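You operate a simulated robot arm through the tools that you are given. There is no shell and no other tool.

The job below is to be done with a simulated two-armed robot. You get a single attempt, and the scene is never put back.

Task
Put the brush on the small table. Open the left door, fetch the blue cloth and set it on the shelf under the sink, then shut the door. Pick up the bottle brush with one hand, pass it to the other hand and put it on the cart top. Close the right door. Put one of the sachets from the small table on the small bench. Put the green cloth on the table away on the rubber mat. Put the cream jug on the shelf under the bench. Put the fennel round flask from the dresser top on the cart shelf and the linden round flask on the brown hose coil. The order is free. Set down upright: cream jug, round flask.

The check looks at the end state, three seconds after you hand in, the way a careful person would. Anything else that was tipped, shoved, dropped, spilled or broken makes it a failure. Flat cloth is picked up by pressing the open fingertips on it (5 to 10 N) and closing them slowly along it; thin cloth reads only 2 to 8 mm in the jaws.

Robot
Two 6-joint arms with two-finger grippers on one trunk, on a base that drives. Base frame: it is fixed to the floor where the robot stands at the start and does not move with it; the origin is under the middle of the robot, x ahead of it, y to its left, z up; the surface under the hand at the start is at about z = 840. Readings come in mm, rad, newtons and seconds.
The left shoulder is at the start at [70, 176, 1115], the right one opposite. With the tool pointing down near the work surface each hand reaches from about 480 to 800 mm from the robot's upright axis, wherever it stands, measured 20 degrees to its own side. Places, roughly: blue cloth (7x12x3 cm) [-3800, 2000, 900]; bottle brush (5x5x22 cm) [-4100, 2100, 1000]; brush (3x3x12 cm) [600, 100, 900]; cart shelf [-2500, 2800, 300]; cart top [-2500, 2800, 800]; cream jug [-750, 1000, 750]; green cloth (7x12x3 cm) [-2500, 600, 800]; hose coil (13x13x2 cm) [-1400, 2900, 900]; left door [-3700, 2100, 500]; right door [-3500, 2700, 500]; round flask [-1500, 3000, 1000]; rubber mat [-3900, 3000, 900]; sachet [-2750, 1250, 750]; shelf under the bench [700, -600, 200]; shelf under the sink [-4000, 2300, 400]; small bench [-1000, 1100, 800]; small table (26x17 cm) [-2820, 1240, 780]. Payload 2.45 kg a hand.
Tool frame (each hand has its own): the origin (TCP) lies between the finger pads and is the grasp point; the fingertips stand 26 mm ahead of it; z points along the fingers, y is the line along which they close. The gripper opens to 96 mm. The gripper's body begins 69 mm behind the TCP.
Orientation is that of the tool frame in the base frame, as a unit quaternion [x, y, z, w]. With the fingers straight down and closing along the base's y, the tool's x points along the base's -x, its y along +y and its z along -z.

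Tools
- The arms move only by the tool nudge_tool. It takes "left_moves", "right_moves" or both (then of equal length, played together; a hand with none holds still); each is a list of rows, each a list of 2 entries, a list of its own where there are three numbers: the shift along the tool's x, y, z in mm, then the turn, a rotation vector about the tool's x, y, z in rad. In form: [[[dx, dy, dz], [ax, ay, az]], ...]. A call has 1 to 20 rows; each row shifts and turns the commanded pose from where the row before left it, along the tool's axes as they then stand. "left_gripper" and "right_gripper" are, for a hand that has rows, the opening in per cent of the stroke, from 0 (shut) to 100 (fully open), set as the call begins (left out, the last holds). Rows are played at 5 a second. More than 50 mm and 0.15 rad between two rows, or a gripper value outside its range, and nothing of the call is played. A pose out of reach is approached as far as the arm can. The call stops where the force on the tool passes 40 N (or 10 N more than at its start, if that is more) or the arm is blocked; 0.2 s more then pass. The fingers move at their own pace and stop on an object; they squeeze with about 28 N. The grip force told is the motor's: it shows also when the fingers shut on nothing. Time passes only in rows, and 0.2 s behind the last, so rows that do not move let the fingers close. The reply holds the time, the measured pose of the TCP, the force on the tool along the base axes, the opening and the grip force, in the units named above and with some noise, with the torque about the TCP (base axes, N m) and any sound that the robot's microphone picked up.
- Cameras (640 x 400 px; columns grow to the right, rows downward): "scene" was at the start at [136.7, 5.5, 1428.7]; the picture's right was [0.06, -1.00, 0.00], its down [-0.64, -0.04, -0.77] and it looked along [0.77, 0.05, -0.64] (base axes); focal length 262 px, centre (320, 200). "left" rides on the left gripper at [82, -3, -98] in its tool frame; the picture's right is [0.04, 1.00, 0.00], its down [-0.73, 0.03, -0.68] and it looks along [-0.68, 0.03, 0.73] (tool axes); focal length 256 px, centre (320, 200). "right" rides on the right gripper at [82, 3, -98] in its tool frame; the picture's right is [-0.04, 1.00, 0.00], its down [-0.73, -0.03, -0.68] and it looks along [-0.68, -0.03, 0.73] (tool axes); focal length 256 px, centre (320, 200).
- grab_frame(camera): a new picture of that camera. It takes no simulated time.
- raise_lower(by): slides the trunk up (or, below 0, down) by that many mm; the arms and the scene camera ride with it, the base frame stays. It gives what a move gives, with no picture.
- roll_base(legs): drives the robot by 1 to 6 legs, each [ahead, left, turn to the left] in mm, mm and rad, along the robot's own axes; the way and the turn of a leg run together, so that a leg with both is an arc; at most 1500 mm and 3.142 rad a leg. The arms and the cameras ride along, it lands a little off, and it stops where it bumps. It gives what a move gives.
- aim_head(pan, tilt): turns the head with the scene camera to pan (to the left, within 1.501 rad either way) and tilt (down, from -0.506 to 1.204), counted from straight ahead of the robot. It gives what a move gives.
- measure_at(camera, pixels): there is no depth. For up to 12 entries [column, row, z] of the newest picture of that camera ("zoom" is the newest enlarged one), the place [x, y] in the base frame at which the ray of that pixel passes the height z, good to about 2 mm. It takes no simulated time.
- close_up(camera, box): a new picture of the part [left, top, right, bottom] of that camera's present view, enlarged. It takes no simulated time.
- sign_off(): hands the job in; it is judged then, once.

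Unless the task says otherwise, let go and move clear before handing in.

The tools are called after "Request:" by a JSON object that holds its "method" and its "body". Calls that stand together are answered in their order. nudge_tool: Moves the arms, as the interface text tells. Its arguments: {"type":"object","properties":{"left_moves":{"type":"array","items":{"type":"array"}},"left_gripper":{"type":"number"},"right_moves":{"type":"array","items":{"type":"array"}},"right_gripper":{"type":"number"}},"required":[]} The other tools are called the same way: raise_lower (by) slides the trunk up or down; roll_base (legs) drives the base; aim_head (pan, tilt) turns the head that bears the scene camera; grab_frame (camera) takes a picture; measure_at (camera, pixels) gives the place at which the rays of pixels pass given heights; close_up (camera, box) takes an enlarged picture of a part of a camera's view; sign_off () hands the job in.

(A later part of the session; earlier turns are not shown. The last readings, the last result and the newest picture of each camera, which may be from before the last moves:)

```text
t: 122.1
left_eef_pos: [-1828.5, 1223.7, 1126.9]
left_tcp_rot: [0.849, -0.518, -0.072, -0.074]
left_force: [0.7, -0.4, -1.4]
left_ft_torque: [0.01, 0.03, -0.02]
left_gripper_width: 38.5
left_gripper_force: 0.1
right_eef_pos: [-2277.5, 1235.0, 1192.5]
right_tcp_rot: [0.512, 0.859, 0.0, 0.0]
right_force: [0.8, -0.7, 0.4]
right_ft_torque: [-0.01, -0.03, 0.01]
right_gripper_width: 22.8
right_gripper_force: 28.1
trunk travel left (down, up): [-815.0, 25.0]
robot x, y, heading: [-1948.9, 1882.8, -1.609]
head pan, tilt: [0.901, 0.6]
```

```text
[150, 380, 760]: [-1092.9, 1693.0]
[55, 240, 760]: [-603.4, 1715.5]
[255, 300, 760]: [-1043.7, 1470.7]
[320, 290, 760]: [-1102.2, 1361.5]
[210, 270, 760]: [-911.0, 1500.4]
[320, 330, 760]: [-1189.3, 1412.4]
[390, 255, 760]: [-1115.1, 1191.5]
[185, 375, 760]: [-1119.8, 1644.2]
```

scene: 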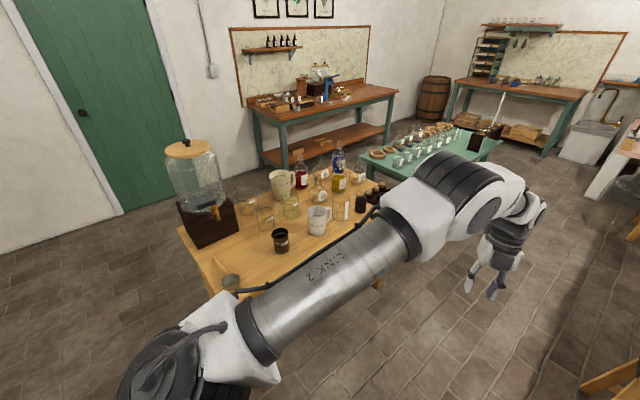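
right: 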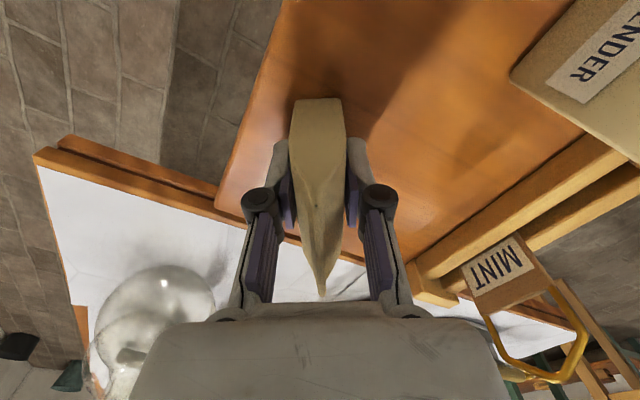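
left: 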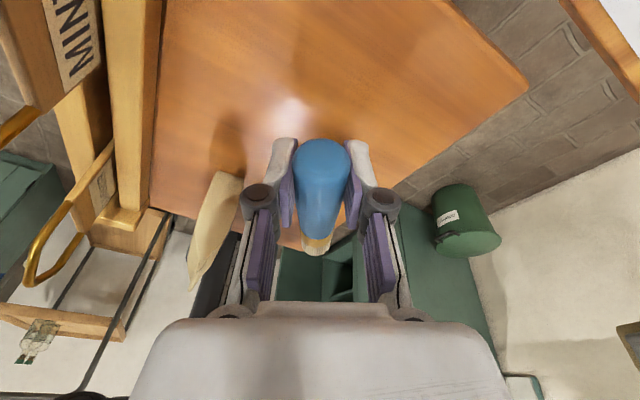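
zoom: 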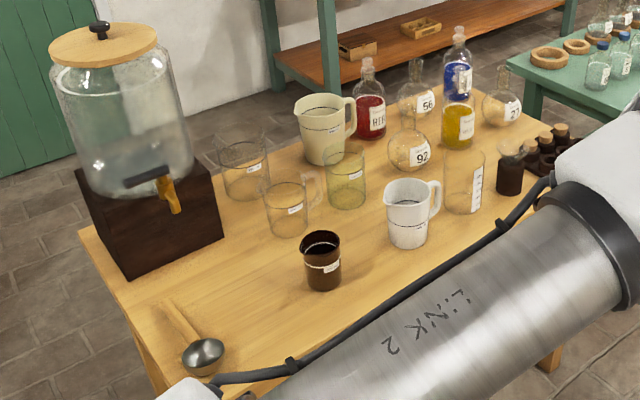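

There is free table around zoom (255,300). First I'll turn the left hand back to its normal way (camera toward the robot) and upright, here over open floor.

Request:
{"method": "nudge_tool", "body": {"left_moves": [[[0, 0, 0], [0, 0.105, 0]], [[0, 0, 0], [0, 0.1, 0]], [[0, 0, 0], [0, 0, -0.1455]], [[0, 0, 0], [0, 0, -0.1455]], [[0, 0, 0], [0, 0, -0.1455]], [[0, 0, 0], [0, 0, -0.1455]], [[0, 0, 0], [0, 0, -0.1455]], [[0, 0, 0], [0, 0, -0.1455]], [[0, 0, 0], [0, 0, -0.1455]], [[0, 0, 0], [0, 0, -0.1455]], [[0, 0, 0], [0, 0, -0.1455]], [[0, 0, 0], [0, 0, -0.1455]], [[0, 0, 0], [0, 0, -0.1455]], [[0, 0, 0], [0, 0, -0.1455]], [[0, 0, 0], [0, 0, -0.1455]], [[0, 0, 0], [0, 0, -0.1455]], [[0, 0, 0], [0, 0, -0.1455]], [[0, 0, 0], [0, 0, -0.1455]], [[0, 0, 0], [0, 0, -0.1455]], [[0, 0, 0], [0, 0, -0.1455]]]}}

Request:
{"method": "roll_base", "body": {"legs": [[0, 0, 1.609], [0, -270, 0]]}}

Request:
{"method": "aim_head", "body": {"pan": 0.0, "tilt": 0.7}}

Request:
{"method": "grab_frame", "body": {"camera": "scene"}}

Request:
{"method": "grab_frame", "body": {"camera": "right"}}

```text
t: 126.3
left_eef_pos: [-1827.7, 1223.3, 1127.9]
left_tcp_rot: [0.724, 0.689, 0.023, 0.01]
left_force: [-0.3, -0.1, -0.5]
left_ft_torque: [-0.02, -0.04, 0.0]
left_gripper_width: 38.5
left_gripper_force: 0.1
right_eef_pos: [-2276.5, 1234.9, 1192.7]
right_tcp_rot: [0.512, 0.859, 0.0, 0.001]
right_force: [0.1, -0.2, -0.5]
right_ft_torque: [0.0, 0.02, 0.02]
right_gripper_width: 22.7
right_gripper_force: 27.6
trunk travel left (down, up): [-815.0, 25.0]
robot x, y, heading: [-1949.0, 1883.0, -1.6]
head pan, tilt: [0.901, 0.6]
```

```text
t: 132.1
left_eef_pos: [-1289.2, 1760.1, 1127.2]
left_tcp_rot: [0.006, 1.0, 0.023, -0.01]
left_force: [-0.6, -1.0, 1.0]
left_ft_torque: [0.0, -0.02, 0.02]
left_gripper_width: 38.5
left_gripper_force: 0.1
right_eef_pos: [-1283.2, 1311.5, 1191.8]
right_tcp_rot: [-0.264, 0.964, -0.001, 0.0]
right_force: [-0.3, 1.3, 0.0]
right_ft_torque: [-0.02, -0.02, 0.01]
right_gripper_width: 22.7
right_gripper_force: 28.5
trunk travel left (down, up): [-815.0, 25.0]
robot x, y, heading: [-1948.5, 1608.5, 0.003]
head pan, tilt: [0.901, 0.6]
```

```text
t: 133.3
left_eef_pos: [-1288.9, 1759.5, 1127.5]
left_tcp_rot: [0.006, 1.0, 0.023, -0.009]
left_force: [0.2, 0.1, -0.8]
left_ft_torque: [0.0, 0.02, 0.01]
left_gripper_width: 38.2
left_gripper_force: 0.0
right_eef_pos: [-1283.4, 1308.9, 1192.3]
right_tcp_rot: [-0.264, 0.965, 0.0, 0.0]
right_force: [-0.2, -0.3, -0.5]
right_ft_torque: [0.02, -0.03, -0.03]
right_gripper_width: 23.1
right_gripper_force: 27.8
trunk travel left (down, up): [-815.0, 25.0]
robot x, y, heading: [-1953.0, 1613.7, 0.002]
head pan, tilt: [0.0, 0.7]
```

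```text
taken
```

scene: 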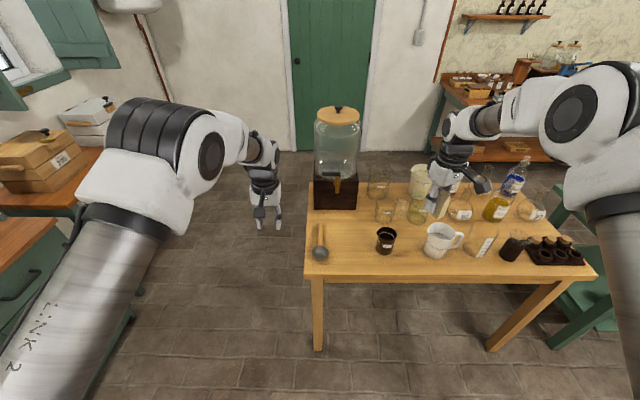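

```text
taken
```

right: 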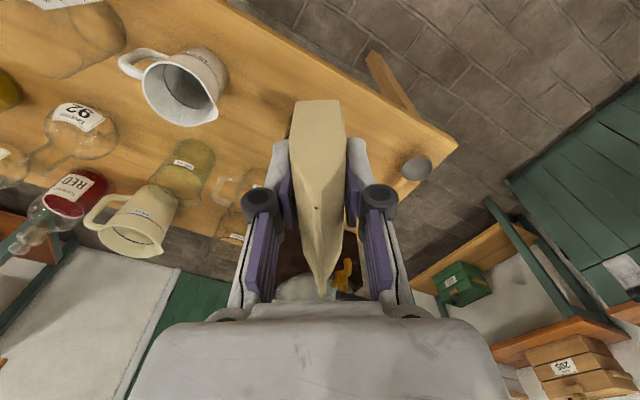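

I'll triangulate the bench's near-left corner (scene (308,279), right (457,146)) for its height.

Request:
{"method": "measure_at", "body": {"camera": "scene", "pixels": [[306, 275, 720], [306, 275, 760], [306, 275, 800], [306, 275, 840], [347, 240, 760], [347, 240, 800], [386, 250, 760], [320, 257, 760]]}}

Request:
{"method": "measure_at", "body": {"camera": "right", "pixels": [[457, 146, 720], [457, 146, 760], [457, 146, 800], [457, 146, 840]]}}

Request:
{"method": "close_up", "body": {"camera": "scene", "box": [290, 160, 450, 290]}}

```text
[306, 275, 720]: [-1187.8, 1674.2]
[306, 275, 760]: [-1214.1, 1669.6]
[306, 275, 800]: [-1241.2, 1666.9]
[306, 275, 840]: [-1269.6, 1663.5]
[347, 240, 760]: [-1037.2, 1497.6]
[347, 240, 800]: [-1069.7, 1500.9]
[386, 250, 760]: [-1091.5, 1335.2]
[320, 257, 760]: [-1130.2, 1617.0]
```

```text
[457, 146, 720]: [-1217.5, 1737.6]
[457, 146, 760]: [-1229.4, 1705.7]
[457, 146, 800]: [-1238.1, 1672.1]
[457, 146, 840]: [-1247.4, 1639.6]
```

```text
3.08 times, centred on (370, 225) of scene
```

zoom: 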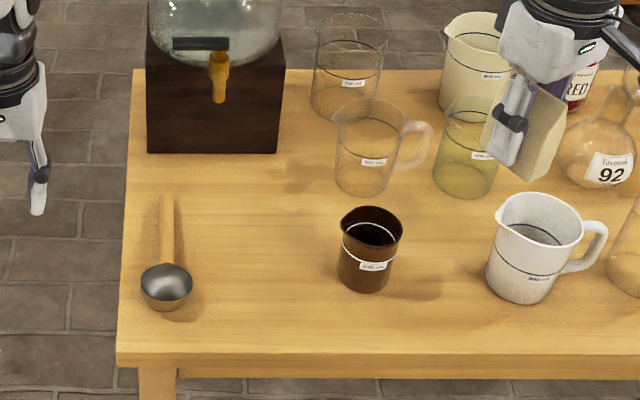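

The bench top is at z 800. I'll drive up so the free spot near [-1085, 1490], between ladle and brown cup, comes in reach of the right hand.

Request:
{"method": "roll_base", "body": {"legs": [[200, 0, 0], [0, 70, 0]]}}

```text
t: 135.6
left_eef_pos: [-1085.4, 1825.1, 1128.9]
left_tcp_rot: [0.006, 1.0, 0.027, -0.01]
left_force: [-0.2, -0.1, -0.5]
left_ft_torque: [0.05, 0.0, 0.0]
left_gripper_width: 38.3
left_gripper_force: 0.1
right_eef_pos: [-1079.3, 1376.9, 1191.9]
right_tcp_rot: [-0.265, 0.964, 0.002, 0.001]
right_force: [-0.3, -0.8, -1.0]
right_ft_torque: [0.06, -0.02, 0.04]
right_gripper_width: 22.9
right_gripper_force: 28.3
trunk travel left (down, up): [-815.0, 25.0]
robot x, y, heading: [-1742.3, 1681.6, 0.003]
head pan, tilt: [0.0, 0.7]
```

Request:
{"method": "nudge_tool", "body": {"right_moves": [[[-17, 34, 0], [0, 0, 0]], [[-17, 34, 0], [0, 0, 0]], [[-17, 33.5, 0], [0, 0, 0]], [[0, 0, 48], [0, 0, 0]], [[0, 0, 48], [0, 0, 0]], [[0, 0, 48], [0, 0, 0]], [[0, 0, 48], [0, 0, 0]], [[0, 0, 40], [0, 0, 0]]]}}

Request:
{"method": "aim_head", "body": {"pan": -0.2, "tilt": 0.9}}

Request:
{"method": "grab_frame", "body": {"camera": "scene"}}

Request:
{"method": "grab_frame", "body": {"camera": "right"}}

```text
t: 137.4
left_eef_pos: [-1082.9, 1829.6, 1127.4]
left_tcp_rot: [0.006, 1.0, 0.024, -0.011]
left_force: [0.1, 0.2, -0.3]
left_ft_torque: [0.02, 0.02, 0.0]
left_gripper_width: 38.4
left_gripper_force: 0.0
right_eef_pos: [-1086.1, 1492.5, 960.5]
right_tcp_rot: [-0.265, 0.964, 0.0, 0.001]
right_force: [-1.0, -0.1, 0.3]
right_ft_torque: [0.0, 0.0, 0.0]
right_gripper_width: 22.6
right_gripper_force: 28.0
trunk travel left (down, up): [-815.0, 25.0]
robot x, y, heading: [-1743.3, 1682.5, 0.008]
head pan, tilt: [0.0, 0.7]
```

```text
t: 138.1
left_eef_pos: [-1083.5, 1830.1, 1128.0]
left_tcp_rot: [0.005, 1.0, 0.023, -0.009]
left_force: [0.3, 0.3, 0.5]
left_ft_torque: [0.07, 0.0, -0.02]
left_gripper_width: 38.3
left_gripper_force: 0.1
right_eef_pos: [-1086.7, 1494.9, 961.6]
right_tcp_rot: [-0.265, 0.964, 0.001, -0.001]
right_force: [0.4, 0.1, -0.3]
right_ft_torque: [-0.01, 0.0, -0.01]
right_gripper_width: 23.0
right_gripper_force: 27.7
trunk travel left (down, up): [-815.0, 25.0]
robot x, y, heading: [-1741.6, 1684.7, 0.007]
head pan, tilt: [-0.201, 0.901]
```

```text
taken
```

scene: 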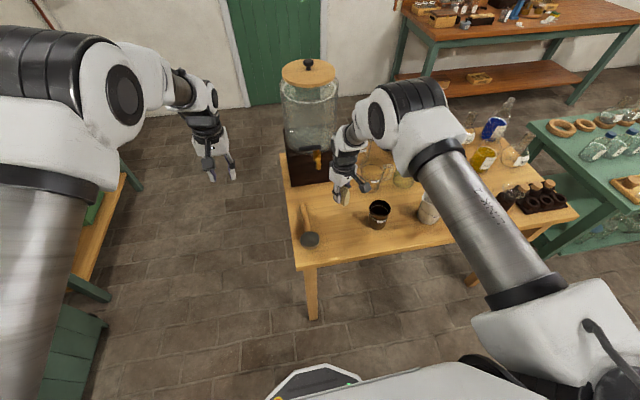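

```text
taken
```

right: 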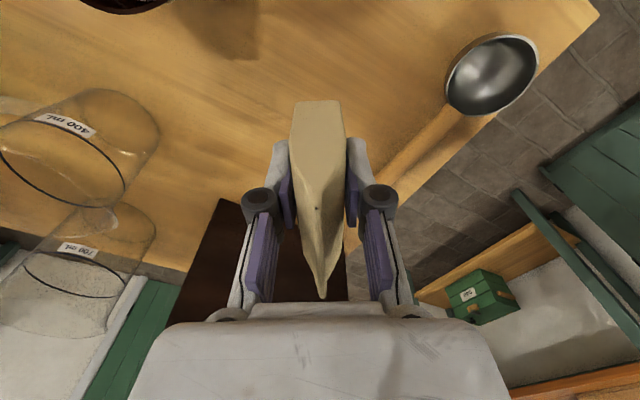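

The ladle's handle runs near the right finger in this view. I'll measure handle and glass positions before lowering.

Request:
{"method": "measure_at", "body": {"camera": "right", "pixels": [[400, 175, 805], [430, 140, 805], [450, 100, 810], [345, 225, 800], [215, 200, 800], [155, 120, 800], [180, 10, 800], [225, 205, 900], [320, 150, 800]]}}

Request:
{"method": "close_up", "body": {"camera": "scene", "box": [280, 130, 440, 270]}}

```text
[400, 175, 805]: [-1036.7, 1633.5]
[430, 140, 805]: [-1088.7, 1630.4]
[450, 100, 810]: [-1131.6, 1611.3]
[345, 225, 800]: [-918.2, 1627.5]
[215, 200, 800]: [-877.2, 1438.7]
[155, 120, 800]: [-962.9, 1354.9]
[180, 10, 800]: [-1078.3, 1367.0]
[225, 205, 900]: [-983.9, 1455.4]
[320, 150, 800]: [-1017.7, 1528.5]
```

```text
2.86 times, centred on (360, 200) of scene
```

zoom: 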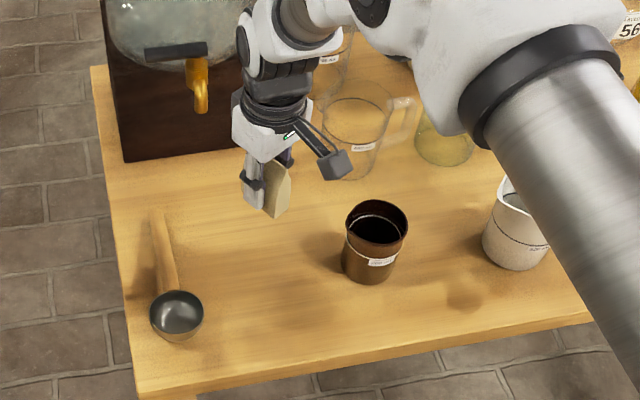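

Clear all round. Lowering the sachet to the bench top.

Request:
{"method": "nudge_tool", "body": {"right_moves": [[[0, 0, 40], [0, 0, 0]], [[0, 0, 40], [0, 0, 0]], [[0, 0, 30], [0, 0, 0]], [[0, 0, 7], [0, 0, 0]]]}}

Request:
{"method": "nudge_tool", "body": {"right_moves": [[[0, 0, 2.5], [0, 0, 0]], [[0, 0, 2.5], [0, 0, 0]]]}}

```text
t: 139.1
left_eef_pos: [-1083.4, 1829.8, 1127.8]
left_tcp_rot: [0.006, 1.0, 0.024, -0.009]
left_force: [0.0, -0.2, 0.6]
left_ft_torque: [-0.01, -0.03, 0.01]
left_gripper_width: 38.2
left_gripper_force: 0.2
right_eef_pos: [-1085.7, 1495.7, 844.3]
right_tcp_rot: [-0.265, 0.964, 0.0, 0.0]
right_force: [0.1, 0.9, -0.2]
right_ft_torque: [-0.01, 0.03, -0.03]
right_gripper_width: 23.0
right_gripper_force: 28.2
trunk travel left (down, up): [-815.0, 25.0]
robot x, y, heading: [-1742.7, 1687.5, 0.008]
head pan, tilt: [-0.201, 0.901]
```

```text
t: 139.7
left_eef_pos: [-1084.0, 1831.0, 1126.8]
left_tcp_rot: [0.005, 1.0, 0.024, -0.009]
left_force: [-0.5, 0.6, -0.7]
left_ft_torque: [0.02, -0.01, -0.01]
left_gripper_width: 38.4
left_gripper_force: 0.0
right_eef_pos: [-1086.4, 1495.8, 839.3]
right_tcp_rot: [-0.264, 0.964, 0.0, 0.0]
right_force: [0.2, -0.1, -0.2]
right_ft_torque: [0.03, -0.03, -0.03]
right_gripper_width: 23.0
right_gripper_force: 27.8
trunk travel left (down, up): [-815.0, 25.0]
robot x, y, heading: [-1742.2, 1684.1, 0.002]
head pan, tilt: [-0.201, 0.901]
```

Request:
{"method": "nudge_tool", "body": {"right_moves": [[[0, 0, 1.5], [0, 0, 0]], [[0, 0, 1.5], [0, 0, 0]]]}}

Request:
{"method": "nudge_tool", "body": {"right_moves": [[[0, 0, 1.5], [0, 0, 0]], [[0, 0, 0], [0, 0, 0]]]}}

```text
t: 140.3
left_eef_pos: [-1084.7, 1830.8, 1129.7]
left_tcp_rot: [0.006, 1.0, 0.024, -0.009]
left_force: [0.0, -0.1, -0.5]
left_ft_torque: [0.01, -0.02, 0.02]
left_gripper_width: 38.2
left_gripper_force: 0.1
right_eef_pos: [-1086.8, 1495.5, 840.1]
right_tcp_rot: [-0.264, 0.964, -0.002, 0.002]
right_force: [-2.5, -0.1, 17.5]
right_ft_torque: [-0.04, 0.25, -0.04]
right_gripper_width: 22.8
right_gripper_force: 27.7
trunk travel left (down, up): [-815.0, 25.0]
robot x, y, heading: [-1744.1, 1684.9, 0.005]
head pan, tilt: [-0.201, 0.901]
```

```text
t: 140.9
left_eef_pos: [-1086.6, 1830.7, 1131.0]
left_tcp_rot: [0.005, 1.0, 0.023, -0.009]
left_force: [-0.6, 0.1, -0.1]
left_ft_torque: [-0.01, 0.03, 0.01]
left_gripper_width: 38.3
left_gripper_force: 0.1
right_eef_pos: [-1085.8, 1494.7, 838.3]
right_tcp_rot: [-0.265, 0.964, -0.002, 0.003]
right_force: [2.1, -0.6, 29.9]
right_ft_torque: [-0.16, 0.15, -0.02]
right_gripper_width: 22.7
right_gripper_force: 27.9
trunk travel left (down, up): [-815.0, 25.0]
robot x, y, heading: [-1739.7, 1683.4, 0.002]
head pan, tilt: [-0.201, 0.901]
```

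Contact with the bench at about z 839. Easing up slightly, opening, then rising straight off.

Request:
{"method": "nudge_tool", "body": {"right_moves": [[[0, 0, -2], [0, 0, 0]], [[0, 0, 0], [0, 0, 0]]]}}

Request:
{"method": "nudge_tool", "body": {"right_moves": [[[0, 0, 0], [0, 0, 0]], [[0, 0, 0], [0, 0, 0]], [[0, 0, -20], [0, 0, 0]], [[0, 0, -40], [0, 0, 0]], [[0, 0, -40], [0, 0, 0]], [[0, 0, -45], [0, 0, 0]], [[0, 0, -45], [0, 0, 0]], [[0, 0, -45], [0, 0, 0]], [[0, 0, -45], [0, 0, 0]]], "right_gripper": 55}}

Request:
{"method": "close_up", "body": {"camera": "scene", "box": [280, 130, 440, 270]}}

```text
t: 141.5
left_eef_pos: [-1086.3, 1831.2, 1128.3]
left_tcp_rot: [0.006, 1.0, 0.024, -0.008]
left_force: [-0.7, -0.6, 0.1]
left_ft_torque: [-0.02, 0.01, 0.01]
left_gripper_width: 38.0
left_gripper_force: 0.1
right_eef_pos: [-1085.8, 1495.7, 837.9]
right_tcp_rot: [-0.265, 0.964, 0.0, 0.001]
right_force: [2.8, -0.3, 23.4]
right_ft_torque: [0.03, -0.21, -0.02]
right_gripper_width: 22.8
right_gripper_force: 28.3
trunk travel left (down, up): [-815.0, 25.0]
robot x, y, heading: [-1740.5, 1685.4, 0.003]
head pan, tilt: [-0.201, 0.901]
```

```text
t: 143.5
left_eef_pos: [-1085.2, 1830.9, 1128.0]
left_tcp_rot: [0.005, 1.0, 0.024, -0.01]
left_force: [-0.3, -0.3, 0.8]
left_ft_torque: [0.0, -0.02, 0.01]
left_gripper_width: 38.4
left_gripper_force: 0.0
right_eef_pos: [-1087.0, 1498.2, 1117.0]
right_tcp_rot: [-0.266, 0.964, 0.0, 0.0]
right_force: [1.0, 0.3, 0.8]
right_ft_torque: [0.01, -0.02, -0.02]
right_gripper_width: 52.7
right_gripper_force: 0.1
trunk travel left (down, up): [-815.0, 25.0]
robot x, y, heading: [-1744.8, 1683.3, 0.013]
head pan, tilt: [-0.201, 0.901]
```

```text
2.86 times, centred on (360, 200) of scene
```

zoom: 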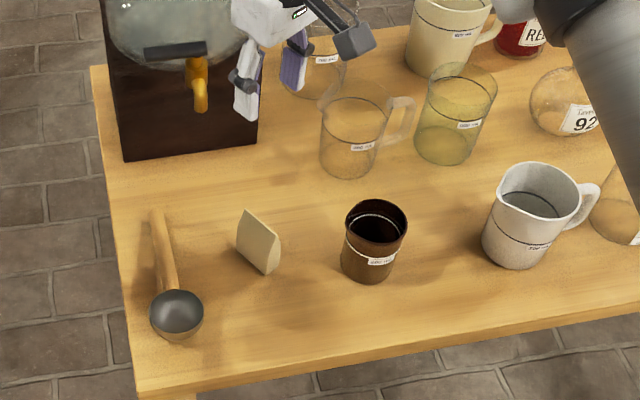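

The sachet stands on the small bench. Next the cream jug at that bench's far side; I'll drive round to the east side of it.

Request:
{"method": "roll_base", "body": {"legs": [[0, 480, 0], [1200, 0, 0], [680, -120, 0], [0, 0, -1.571], [0, 0, -1.571], [0, 750, 0]]}}

Request:
{"method": "aim_head", "body": {"pan": 0.0, "tilt": 0.7}}

Request:
{"method": "grab_frame", "body": {"camera": "scene"}}

```text
t: 166.7
left_eef_pos: [-547.0, 1158.9, 1127.4]
left_tcp_rot: [1.0, -0.011, 0.009, 0.024]
left_force: [0.2, -0.2, 0.5]
left_ft_torque: [-0.02, 0.01, 0.0]
left_gripper_width: 38.3
left_gripper_force: 0.1
right_eef_pos: [-541.1, 1491.8, 1114.4]
right_tcp_rot: [0.966, 0.259, 0.0, 0.0]
right_force: [-0.2, 0.8, 0.0]
right_ft_torque: [-0.05, 0.0, 0.01]
right_gripper_width: 53.0
right_gripper_force: 0.0
trunk travel left (down, up): [-815.0, 25.0]
robot x, y, heading: [110.8, 1298.8, 3.134]
head pan, tilt: [-0.201, 0.901]
```

```text
t: 167.5
left_eef_pos: [-546.9, 1158.4, 1127.8]
left_tcp_rot: [1.0, -0.011, 0.01, 0.023]
left_force: [-0.7, -0.2, -0.2]
left_ft_torque: [-0.01, -0.03, 0.0]
left_gripper_width: 38.5
left_gripper_force: 0.1
right_eef_pos: [-540.5, 1490.1, 1115.5]
right_tcp_rot: [0.966, 0.26, 0.0, 0.0]
right_force: [0.2, 0.2, 0.2]
right_ft_torque: [-0.03, 0.04, 0.01]
right_gripper_width: 52.8
right_gripper_force: 0.1
trunk travel left (down, up): [-815.0, 25.0]
robot x, y, heading: [113.4, 1295.6, 3.137]
head pan, tilt: [0.0, 0.7]
```

```text
taken
```

scene: 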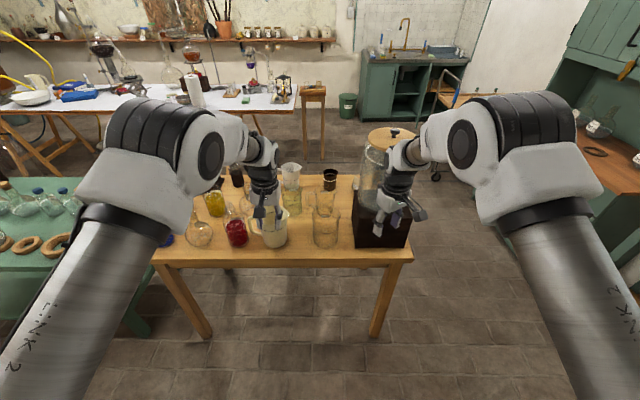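

Request:
{"method": "close_up", "body": {"camera": "scene", "box": [170, 150, 350, 260]}}

Request:
{"method": "grab_frame", "body": {"camera": "left"}}

Request:
{"method": "measure_at", "body": {"camera": "scene", "pixels": [[275, 246, 800], [258, 246, 800], [290, 246, 800], [236, 246, 800], [326, 247, 800], [410, 262, 800], [153, 262, 800]]}}

```text
3.56 times, centred on (260, 205) of scene
```

zoom: 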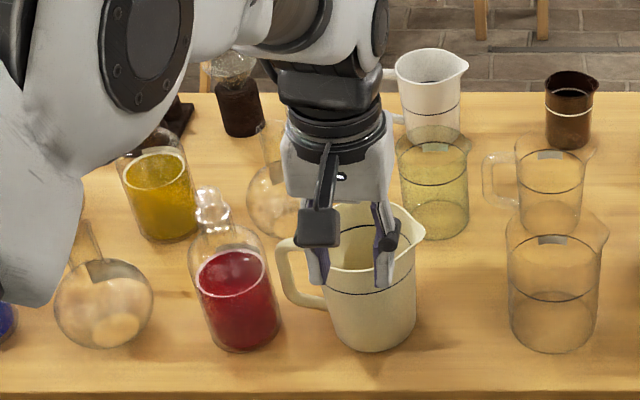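

```text
taken
```

left: 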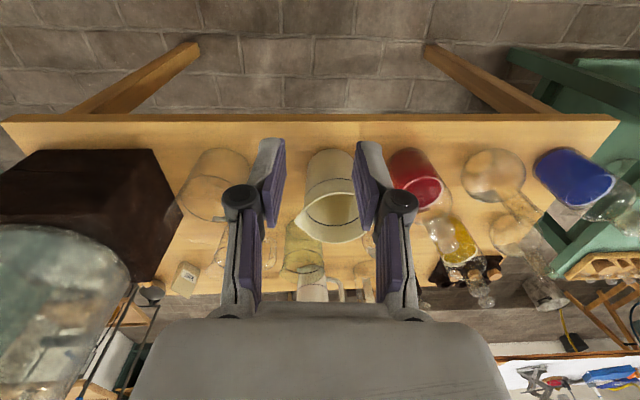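

```text
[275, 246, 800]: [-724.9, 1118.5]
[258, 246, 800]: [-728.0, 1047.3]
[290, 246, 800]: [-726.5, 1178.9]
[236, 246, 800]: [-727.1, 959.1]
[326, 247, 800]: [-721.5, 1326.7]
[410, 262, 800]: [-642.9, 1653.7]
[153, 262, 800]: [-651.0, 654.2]
```

The jug stands near the bench's east edge at about [-770, 1118], handle toward -y next to the red flask. I'll draw the left hand back to see it fully.

Request:
{"method": "nudge_tool", "body": {"left_moves": [[[45, 0, 0], [0, 0, 0]], [[45, 0, 0], [0, 0, 0]], [[45, 0, 0], [0, 0, 0]]], "left_gripper": 100}}

Request:
{"method": "close_up", "body": {"camera": "scene", "box": [220, 170, 340, 260]}}

Request:
{"method": "grab_frame", "body": {"camera": "left"}}

```text
t: 168.3
left_eef_pos: [-408.9, 1152.7, 1127.1]
left_tcp_rot: [1.0, -0.005, 0.017, 0.017]
left_force: [0.8, 0.1, -0.4]
left_ft_torque: [0.01, -0.02, -0.01]
left_gripper_width: 96.2
left_gripper_force: 0.1
right_eef_pos: [-540.7, 1491.8, 1115.4]
right_tcp_rot: [0.966, 0.26, -0.001, 0.0]
right_force: [0.4, 0.2, -0.8]
right_ft_torque: [-0.05, 0.02, -0.01]
right_gripper_width: 52.8
right_gripper_force: 0.0
trunk travel left (down, up): [-815.0, 25.0]
robot x, y, heading: [111.4, 1301.0, 3.139]
head pan, tilt: [0.0, 0.7]
```

```text
4.44 times, centred on (280, 215) of scene
```

zoom: 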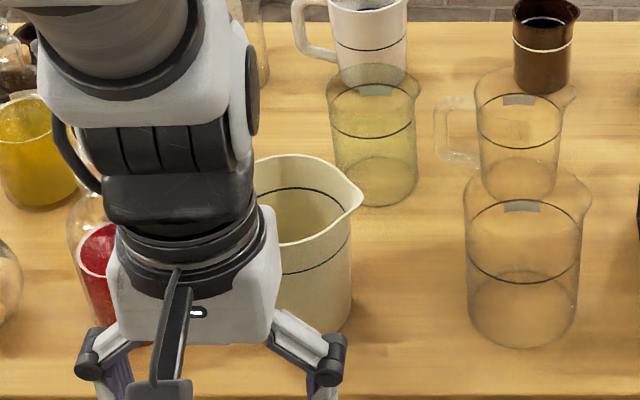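

```text
taken
```

left: 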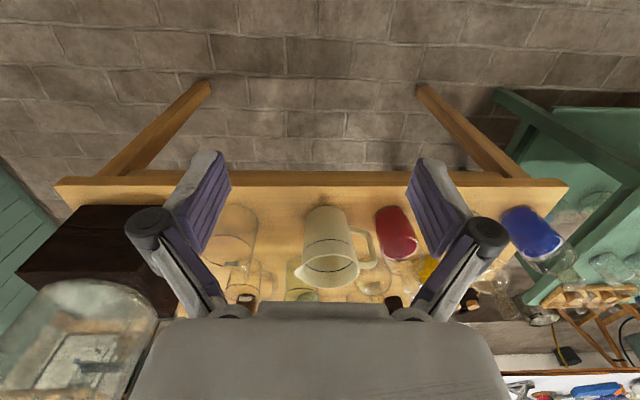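

Request:
{"method": "close_up", "body": {"camera": "left", "box": [270, 180, 430, 310]}}

Request:
{"method": "measure_at", "body": {"camera": "left", "pixels": [[325, 203, 800], [308, 210, 800], [347, 210, 800]]}}

```text
3.08 times, centred on (350, 245) of left
```

zoom: 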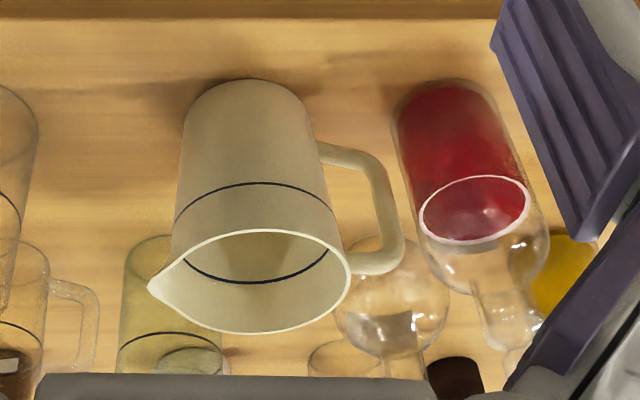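

```text
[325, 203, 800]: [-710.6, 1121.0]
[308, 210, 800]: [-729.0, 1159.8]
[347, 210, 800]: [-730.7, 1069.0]
```

Request:
{"method": "measure_at", "body": {"camera": "left", "pixels": [[324, 288, 900], [324, 288, 920], [324, 288, 940], [331, 254.7, 900], [331, 254.7, 920], [331, 254.7, 940]]}}

Request:
{"method": "measure_at", "body": {"camera": "scene", "pixels": [[276.7, 204.9, 900], [276.7, 204.9, 920], [276.7, 204.9, 940], [289.8, 213.9, 920]]}}

```text
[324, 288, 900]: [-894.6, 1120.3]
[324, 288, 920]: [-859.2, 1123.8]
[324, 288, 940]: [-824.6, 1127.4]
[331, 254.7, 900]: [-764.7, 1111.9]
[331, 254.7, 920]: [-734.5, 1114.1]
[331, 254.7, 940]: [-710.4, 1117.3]
```

```text
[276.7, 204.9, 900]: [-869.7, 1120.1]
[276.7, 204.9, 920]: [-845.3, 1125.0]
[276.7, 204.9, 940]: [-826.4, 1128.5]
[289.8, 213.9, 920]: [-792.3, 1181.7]
```

The jug's rim is about z 935, spanning x -710 to -825 – too wide to grip round, so I'll pinch the near rim wall with one finger inside. First I'll swing the right hand back clear of the dispenser and turn the left hand 90° so it closes along x.

Request:
{"method": "nudge_tool", "body": {"right_moves": [[[28.6, 30.4, 0], [0, 0, 0]], [[28.6, 30.4, 0], [0, 0, 0]], [[28.6, 30.4, 0], [0, 0, 0]], [[28.6, 30.4, 0], [0, 0, 0]], [[28.6, 30.4, 0], [0, 0, 0]], [[0, 0, 0], [0, 0, 0.1325]], [[0, 0, 0], [0, 0, 0.1325]], [[0, 0, 0], [0, 0, 0.1325]], [[0, 0, 0], [0, 0, 0.1325]], [[0, 0, 0], [0, 0, 0]], [[0, 0, 0], [0, 0, 0]]], "left_moves": [[[0, 0, 0], [0, 0, 0.1428]], [[0, 0, 0], [0, 0, 0.1428]], [[0, 0, 0], [0, 0, 0.1428]], [[0, 0, 0], [0, 0, 0.1428]], [[0, 0, 0], [0, 0, 0.1428]], [[0, 0, 0], [0, 0, 0.1428]], [[0, 0, 0], [0, 0, 0.1428]], [[0, 0, 0], [0, 0, 0.1428]], [[0, 0, 0], [0, 0, 0.1428]], [[0, 0, 0], [0, 0, 0.1428]], [[0, 0, 0], [0, 0, 0.1428]]]}}

Request:
{"method": "roll_base", "body": {"legs": [[150, 0, 0]]}}

Request:
{"method": "grab_frame", "body": {"camera": "left"}}

Request:
{"method": "grab_frame", "body": {"camera": "scene"}}

```text
t: 170.7
left_eef_pos: [-413.0, 1152.8, 1131.8]
left_tcp_rot: [-0.704, 0.71, -0.018, -0.004]
left_force: [0.0, 0.6, -0.2]
left_ft_torque: [0.02, 0.0, 0.0]
left_gripper_width: 95.9
left_gripper_force: 0.0
right_eef_pos: [-351.5, 1453.7, 1117.5]
right_tcp_rot: [0.999, -0.029, 0.005, 0.036]
right_force: [0.3, -0.7, 0.0]
right_ft_torque: [0.02, -0.01, 0.02]
right_gripper_width: 52.8
right_gripper_force: 0.0
right hand out of reach, approached as far as the arm can: row 5
trunk travel left (down, up): [-815.0, 25.0]
robot x, y, heading: [113.0, 1298.6, 3.136]
head pan, tilt: [0.0, 0.7]
```

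```text
t: 172.1
left_eef_pos: [-563.3, 1153.6, 1132.2]
left_tcp_rot: [-0.704, 0.71, -0.018, -0.005]
left_force: [0.7, -0.4, 0.8]
left_ft_torque: [-0.02, 0.07, 0.02]
left_gripper_width: 96.0
left_gripper_force: 0.1
right_eef_pos: [-502.9, 1455.7, 1123.0]
right_tcp_rot: [0.999, -0.029, -0.001, 0.036]
right_force: [0.2, -0.5, 0.6]
right_ft_torque: [0.01, 0.0, 0.01]
right_gripper_width: 52.8
right_gripper_force: 0.0
trunk travel left (down, up): [-815.0, 25.0]
robot x, y, heading: [-35.4, 1298.9, 3.136]
head pan, tilt: [0.0, 0.7]
```

```text
taken
```

left: 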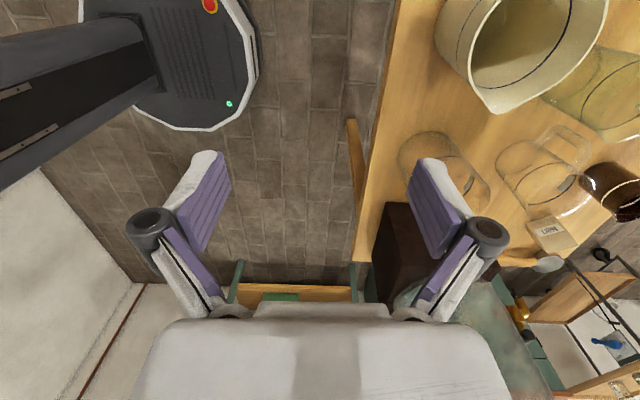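

```text
taken
```

scene: 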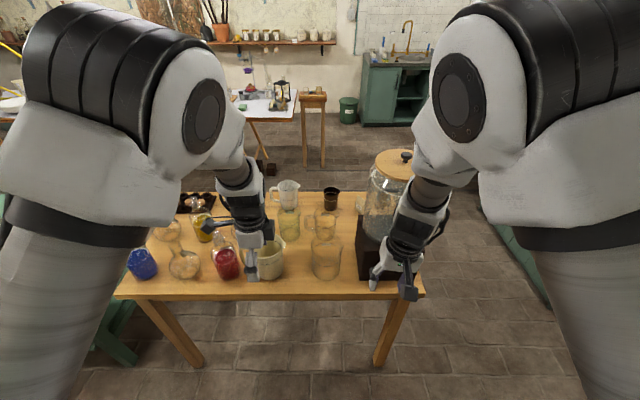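

The jug's rim is at upper right of the left view, its spout at (490,112). I'll measure the rim.

Request:
{"method": "close_up", "body": {"camera": "left", "box": [400, 0, 640, 150]}}

Request:
{"method": "measure_at", "body": {"camera": "left", "pixels": [[437, 30, 935], [437, 45, 935], [490, 112, 935], [604, 20, 935], [437, 30, 925]]}}

Request:
{"method": "close_up", "body": {"camera": "scene", "box": [200, 200, 320, 300]}}

```text
2.67 times, centred on (520, 75) of left
```

zoom: 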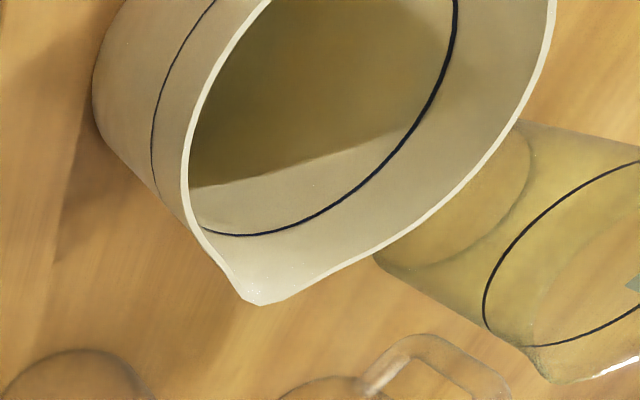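

```text
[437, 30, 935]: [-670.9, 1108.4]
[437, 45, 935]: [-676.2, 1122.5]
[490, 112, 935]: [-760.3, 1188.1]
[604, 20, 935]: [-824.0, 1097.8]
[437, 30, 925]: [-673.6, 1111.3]
```

```text
4.00 times, centred on (260, 250) of scene
```

zoom: 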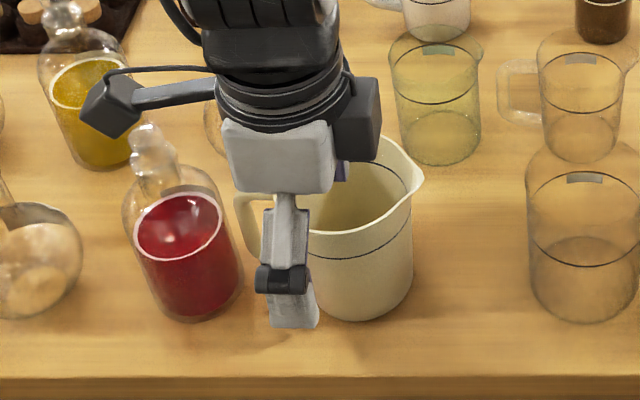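

Request:
{"method": "measure_at", "body": {"camera": "left", "pixels": [[468.5, 69.3, 920], [468.5, 69.3, 930], [468.5, 69.3, 940], [496.6, 113.5, 920], [496.6, 113.5, 930], [496.6, 113.5, 940], [608, 3.7, 930], [477, 50, 930], [491, 30, 930]]}}

Request:
{"method": "measure_at", "body": {"camera": "scene", "pixels": [[286, 245, 920], [286, 245, 930], [286, 245, 940]]}}

```text
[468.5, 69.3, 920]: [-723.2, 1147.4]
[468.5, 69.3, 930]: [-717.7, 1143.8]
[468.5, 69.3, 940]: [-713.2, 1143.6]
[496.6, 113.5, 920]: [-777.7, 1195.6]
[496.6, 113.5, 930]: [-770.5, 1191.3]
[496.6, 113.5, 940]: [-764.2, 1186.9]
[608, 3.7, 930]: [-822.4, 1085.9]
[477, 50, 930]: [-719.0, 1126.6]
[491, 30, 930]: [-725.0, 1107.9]
```

```text
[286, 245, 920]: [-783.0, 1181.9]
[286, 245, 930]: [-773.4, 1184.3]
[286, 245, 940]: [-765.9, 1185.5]
```

Both cameras agree: rim at z≈937, nearest wall at about x -717, y 1128. I'll level the left hand, move over that point and descend to just above the rim.

Request:
{"method": "nudge_tool", "body": {"left_moves": [[[0, 0, 0], [-0.018, -0.033, 0]], [[6.4, 38.5, 0], [0, 0, 0]], [[6.4, 38.5, 0], [0, 0, 0]], [[6.4, 38.5, 0], [0, 0, 0]], [[6.4, 38.5, 0], [0, 0, 0]], [[0, 0, 45], [0, 0, 0]], [[0, 0, 45], [0, 0, 0]], [[0, 0, 30], [0, 0, 0]]], "left_gripper": 65}}

Request:
{"method": "grab_frame", "body": {"camera": "left"}}

Request:
{"method": "close_up", "body": {"camera": "scene", "box": [200, 200, 320, 300]}}

```text
t: 173.8
left_eef_pos: [-719.8, 1130.1, 1012.2]
left_tcp_rot: [-0.705, 0.709, 0.001, 0.002]
left_force: [-0.6, 0.4, -0.2]
left_ft_torque: [0.0, -0.02, -0.04]
left_gripper_width: 62.6
left_gripper_force: 0.1
right_eef_pos: [-506.0, 1455.4, 1121.8]
right_tcp_rot: [0.999, -0.032, 0.001, 0.04]
right_force: [-0.3, -0.1, 0.0]
right_ft_torque: [0.01, -0.01, -0.01]
right_gripper_width: 52.8
right_gripper_force: 0.0
trunk travel left (down, up): [-815.0, 25.0]
robot x, y, heading: [-39.0, 1298.0, 3.139]
head pan, tilt: [0.0, 0.7]
```

```text
taken
```

left: 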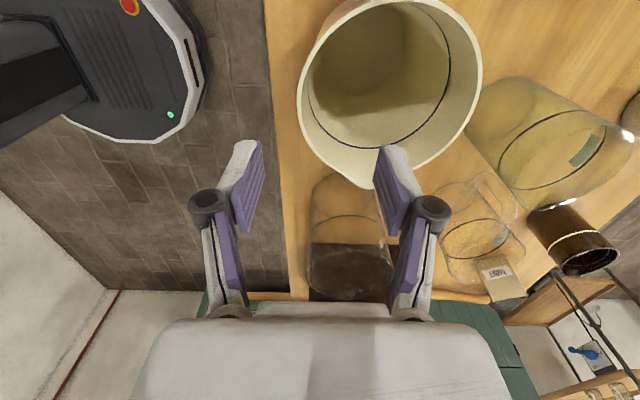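

```text
4.00 times, centred on (260, 250) of scene
```

zoom: 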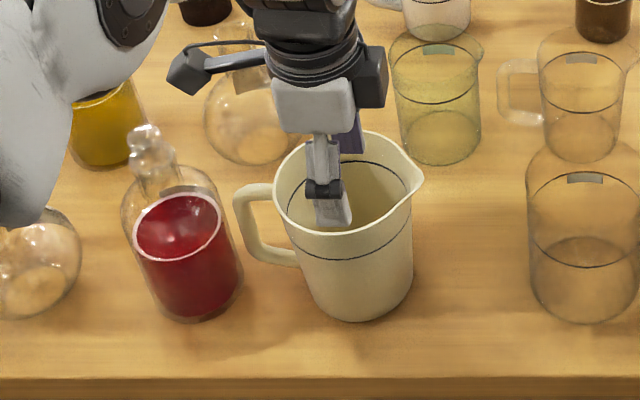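

Request:
{"method": "measure_at", "body": {"camera": "left", "pixels": [[298, 95, 937], [302, 70, 937], [306, 125, 937], [482, 75, 937], [365, 186, 937], [400, 2, 937], [330, 155, 937]]}}

Request:
{"method": "measure_at", "body": {"camera": "zoom", "pixels": [[330, 233, 937], [275, 190, 937], [425, 180, 937], [355, 132, 937]]}}

```text
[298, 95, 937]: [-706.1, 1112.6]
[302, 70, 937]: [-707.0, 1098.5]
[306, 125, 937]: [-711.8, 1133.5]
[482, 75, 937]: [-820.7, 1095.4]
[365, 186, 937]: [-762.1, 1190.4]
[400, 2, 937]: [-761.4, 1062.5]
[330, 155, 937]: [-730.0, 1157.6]
```

```text
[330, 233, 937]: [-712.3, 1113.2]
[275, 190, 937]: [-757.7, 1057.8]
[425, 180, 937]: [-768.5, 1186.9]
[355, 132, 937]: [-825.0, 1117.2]
```

The rim circle is centred near [-765, 1112] with radius about 56, so the near wall is at x≈-710. I'll correct, lower so the tips straddle the wall, and check before closing.

Request:
{"method": "nudge_tool", "body": {"left_moves": [[[18, -9, 0], [0, 0, 0]], [[0, 0, 42], [0, 0, 0]], [[0, 0, 42], [0, 0, 0]]], "left_gripper": 65}}

Request:
{"method": "grab_frame", "body": {"camera": "left"}}

Request:
{"method": "close_up", "body": {"camera": "scene", "box": [200, 200, 320, 300]}}

```text
t: 174.7
left_eef_pos: [-712.1, 1110.6, 926.7]
left_tcp_rot: [-0.704, 0.71, -0.001, 0.002]
left_force: [-0.4, 0.7, -0.7]
left_ft_torque: [0.01, -0.06, 0.0]
left_gripper_width: 62.3
left_gripper_force: 0.1
right_eef_pos: [-506.1, 1456.3, 1122.1]
right_tcp_rot: [0.999, -0.03, 0.0, 0.039]
right_force: [0.3, 0.0, -0.4]
right_ft_torque: [-0.03, -0.01, -0.03]
right_gripper_width: 52.8
right_gripper_force: 0.0
trunk travel left (down, up): [-815.0, 25.0]
robot x, y, heading: [-39.8, 1295.5, 3.137]
head pan, tilt: [0.0, 0.7]
```

```text
taken
```

left: 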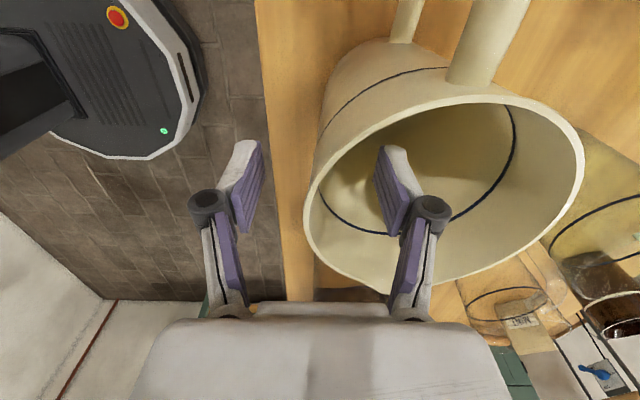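

```text
4.00 times, centred on (260, 250) of scene
```

zoom: 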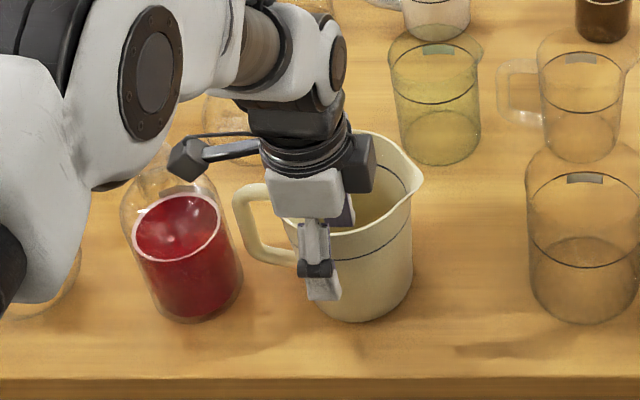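

One finger is inside the jug, the other outside. Closing on the wall.

Request:
{"method": "nudge_tool", "body": {"left_moves": [[[0, 0, 0], [0, 0, 0]], [[0, 0, 0], [0, 0, 0]], [[0, 0, 0], [0, 0, 0]], [[0, 0, 0], [0, 0, 0]]], "left_gripper": 0}}

Request:
{"method": "grab_frame", "body": {"camera": "left"}}

Request:
{"method": "close_up", "body": {"camera": "scene", "box": [200, 200, 320, 300]}}

```text
t: 175.7
left_eef_pos: [-710.5, 1112.4, 927.9]
left_tcp_rot: [-0.704, 0.71, 0.0, 0.002]
left_force: [-1.9, -1.6, 11.4]
left_ft_torque: [-0.47, 1.27, 0.05]
left_gripper_width: 7.4
left_gripper_force: 28.2
right_eef_pos: [-504.0, 1456.4, 1123.5]
right_tcp_rot: [0.999, -0.031, 0.0, 0.039]
right_force: [-0.7, -1.5, 0.7]
right_ft_torque: [0.0, -0.01, 0.01]
right_gripper_width: 52.8
right_gripper_force: 0.1
trunk travel left (down, up): [-815.0, 25.0]
robot x, y, heading: [-39.1, 1300.1, 3.13]
head pan, tilt: [0.0, 0.7]
```

```text
taken
```

left: 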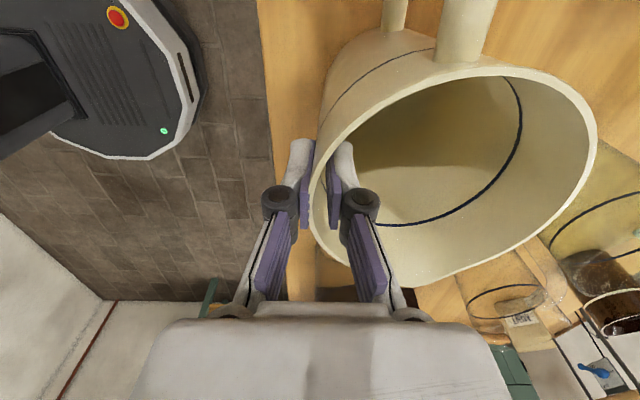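

```text
4.00 times, centred on (260, 250) of scene
```

zoom: 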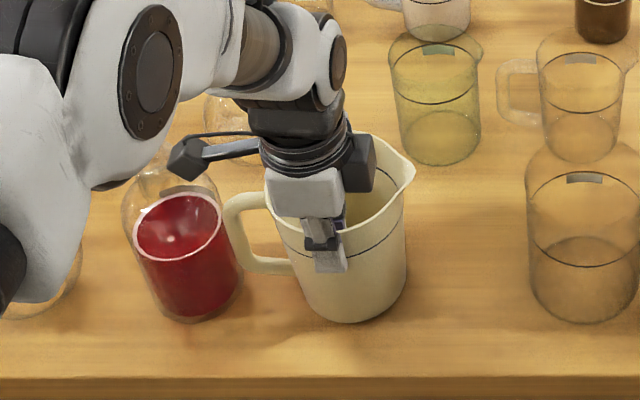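

Gripped at 7.4 mm with 28 N; a slight tilt from the wall's taper. Lifting gently and checking.

Request:
{"method": "nudge_tool", "body": {"left_moves": [[[0, 0, -8], [0, 0, 0]], [[0, 0, -10], [0, 0, 0]], [[0, 0, -15], [0, 0, 0]], [[0, 0, -15], [0, 0, 0]]]}}

Request:
{"method": "close_up", "body": {"camera": "scene", "box": [200, 180, 320, 290]}}

```text
t: 176.7
left_eef_pos: [-708.3, 1111.1, 975.9]
left_tcp_rot: [-0.704, 0.711, -0.001, 0.002]
left_force: [-0.2, 0.3, -1.1]
left_ft_torque: [-0.01, -0.05, -0.02]
left_gripper_width: 6.1
left_gripper_force: 28.5
right_eef_pos: [-504.7, 1455.5, 1122.8]
right_tcp_rot: [0.999, -0.032, 0.0, 0.039]
right_force: [-0.8, 0.2, -0.3]
right_ft_torque: [-0.01, -0.02, 0.0]
right_gripper_width: 52.9
right_gripper_force: 0.1
trunk travel left (down, up): [-815.0, 25.0]
robot x, y, heading: [-36.6, 1297.2, 3.138]
head pan, tilt: [0.0, 0.7]
```

```text
3.64 times, centred on (260, 235) of scene
```

zoom: 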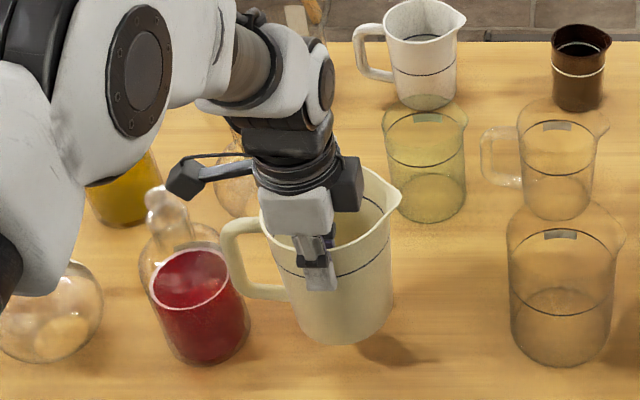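

The jug hangs clear and near upright. I'll lift further and back the base away from the bench.

Request:
{"method": "nudge_tool", "body": {"left_moves": [[[0, 0, -25], [0, 0, 0]], [[0, 0, -25], [0, 0, 0]], [[0, 0, -25], [0, 0, 0]], [[0, 0, -25], [0, 0, 0]], [[0, 0, -25], [0, 0, 0]], [[0, 0, -25], [0, 0, 0]]]}}

Request:
{"method": "roll_base", "body": {"legs": [[-250, 0, 0]]}}

Request:
{"method": "grab_frame", "body": {"camera": "scene"}}

Request:
{"method": "grab_frame", "body": {"camera": "left"}}

```text
t: 178.1
left_eef_pos: [-710.3, 1111.1, 1125.7]
left_tcp_rot: [-0.704, 0.71, 0.0, 0.001]
left_force: [-0.1, 0.0, -0.7]
left_ft_torque: [0.0, 0.02, 0.02]
left_gripper_width: 5.9
left_gripper_force: 27.7
right_eef_pos: [-505.3, 1456.0, 1121.9]
right_tcp_rot: [0.999, -0.03, 0.0, 0.039]
right_force: [-0.4, -0.4, -0.8]
right_ft_torque: [-0.01, 0.06, 0.01]
right_gripper_width: 52.9
right_gripper_force: 0.1
trunk travel left (down, up): [-815.0, 25.0]
robot x, y, heading: [-36.8, 1296.3, 3.137]
head pan, tilt: [0.0, 0.7]
```

```text
t: 179.9
left_eef_pos: [-459.7, 1109.8, 1123.7]
left_tcp_rot: [-0.704, 0.71, 0.0, 0.003]
left_force: [-0.6, 0.2, -1.0]
left_ft_torque: [0.0, -0.09, 0.0]
left_gripper_width: 6.0
left_gripper_force: 27.7
right_eef_pos: [-255.3, 1453.2, 1122.1]
right_tcp_rot: [0.999, -0.032, 0.001, 0.039]
right_force: [-0.3, -0.1, -0.3]
right_ft_torque: [0.0, 0.0, -0.01]
right_gripper_width: 52.8
right_gripper_force: 0.1
trunk travel left (down, up): [-815.0, 25.0]
robot x, y, heading: [215.6, 1297.3, 3.137]
head pan, tilt: [0.0, 0.7]
```

```text
taken
```

scene: 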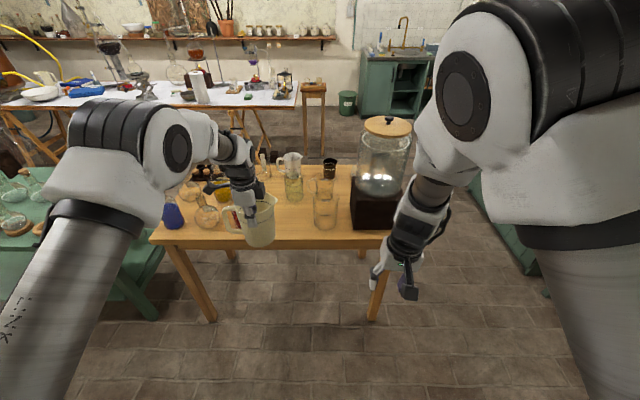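

```text
taken
```

left: 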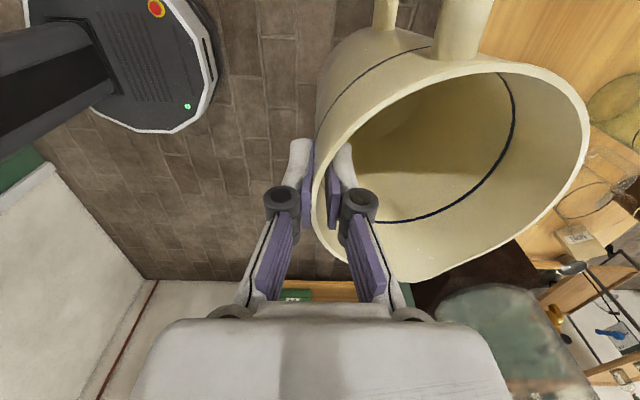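

The jug is held steadily. I'll swing round in quarter turns through the open floor toward the aisle in front of the long bench.

Request:
{"method": "roll_base", "body": {"legs": [[0, 0, 1.571], [0, -345, 0], [480, 0, 0], [0, 0, 1.571], [-190, 0, 0]]}}

Request:
{"method": "aim_head", "body": {"pan": -0.6, "tilt": 0.7}}

Request:
{"method": "grab_frame", "body": {"camera": "scene"}}

```text
t: 193.3
left_eef_pos: [343.9, 1008.2, 1122.1]
left_tcp_rot: [0.717, 0.697, -0.002, -0.001]
left_force: [0.3, 0.5, -1.2]
left_ft_torque: [-0.02, 0.08, 0.04]
left_gripper_width: 6.1
left_gripper_force: 27.6
right_eef_pos: [133.5, 668.4, 1121.2]
right_tcp_rot: [0.042, 0.998, 0.04, -0.001]
right_force: [-0.8, 0.1, -0.1]
right_ft_torque: [-0.01, 0.02, 0.0]
right_gripper_width: 53.0
right_gripper_force: 0.1
trunk travel left (down, up): [-815.0, 25.0]
robot x, y, heading: [-332.5, 836.3, -0.029]
head pan, tilt: [0.0, 0.7]
```

```text
t: 194.3
left_eef_pos: [341.8, 1007.6, 1124.4]
left_tcp_rot: [0.716, 0.698, -0.002, 0.0]
left_force: [0.0, 0.2, -1.2]
left_ft_torque: [-0.03, 0.07, -0.03]
left_gripper_width: 6.1
left_gripper_force: 28.1
right_eef_pos: [129.5, 666.9, 1123.2]
right_tcp_rot: [0.042, 0.998, 0.04, 0.0]
right_force: [0.1, -0.7, 0.4]
right_ft_torque: [-0.01, 0.0, 0.01]
right_gripper_width: 52.5
right_gripper_force: 0.1
trunk travel left (down, up): [-815.0, 25.0]
robot x, y, heading: [-331.0, 834.0, -0.023]
head pan, tilt: [-0.6, 0.7]
```

```text
taken
```

scene: 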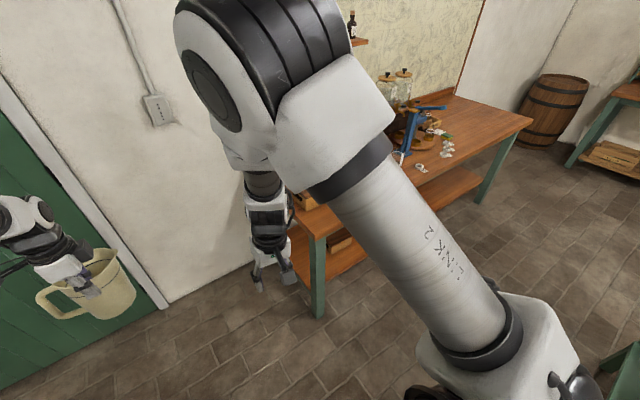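

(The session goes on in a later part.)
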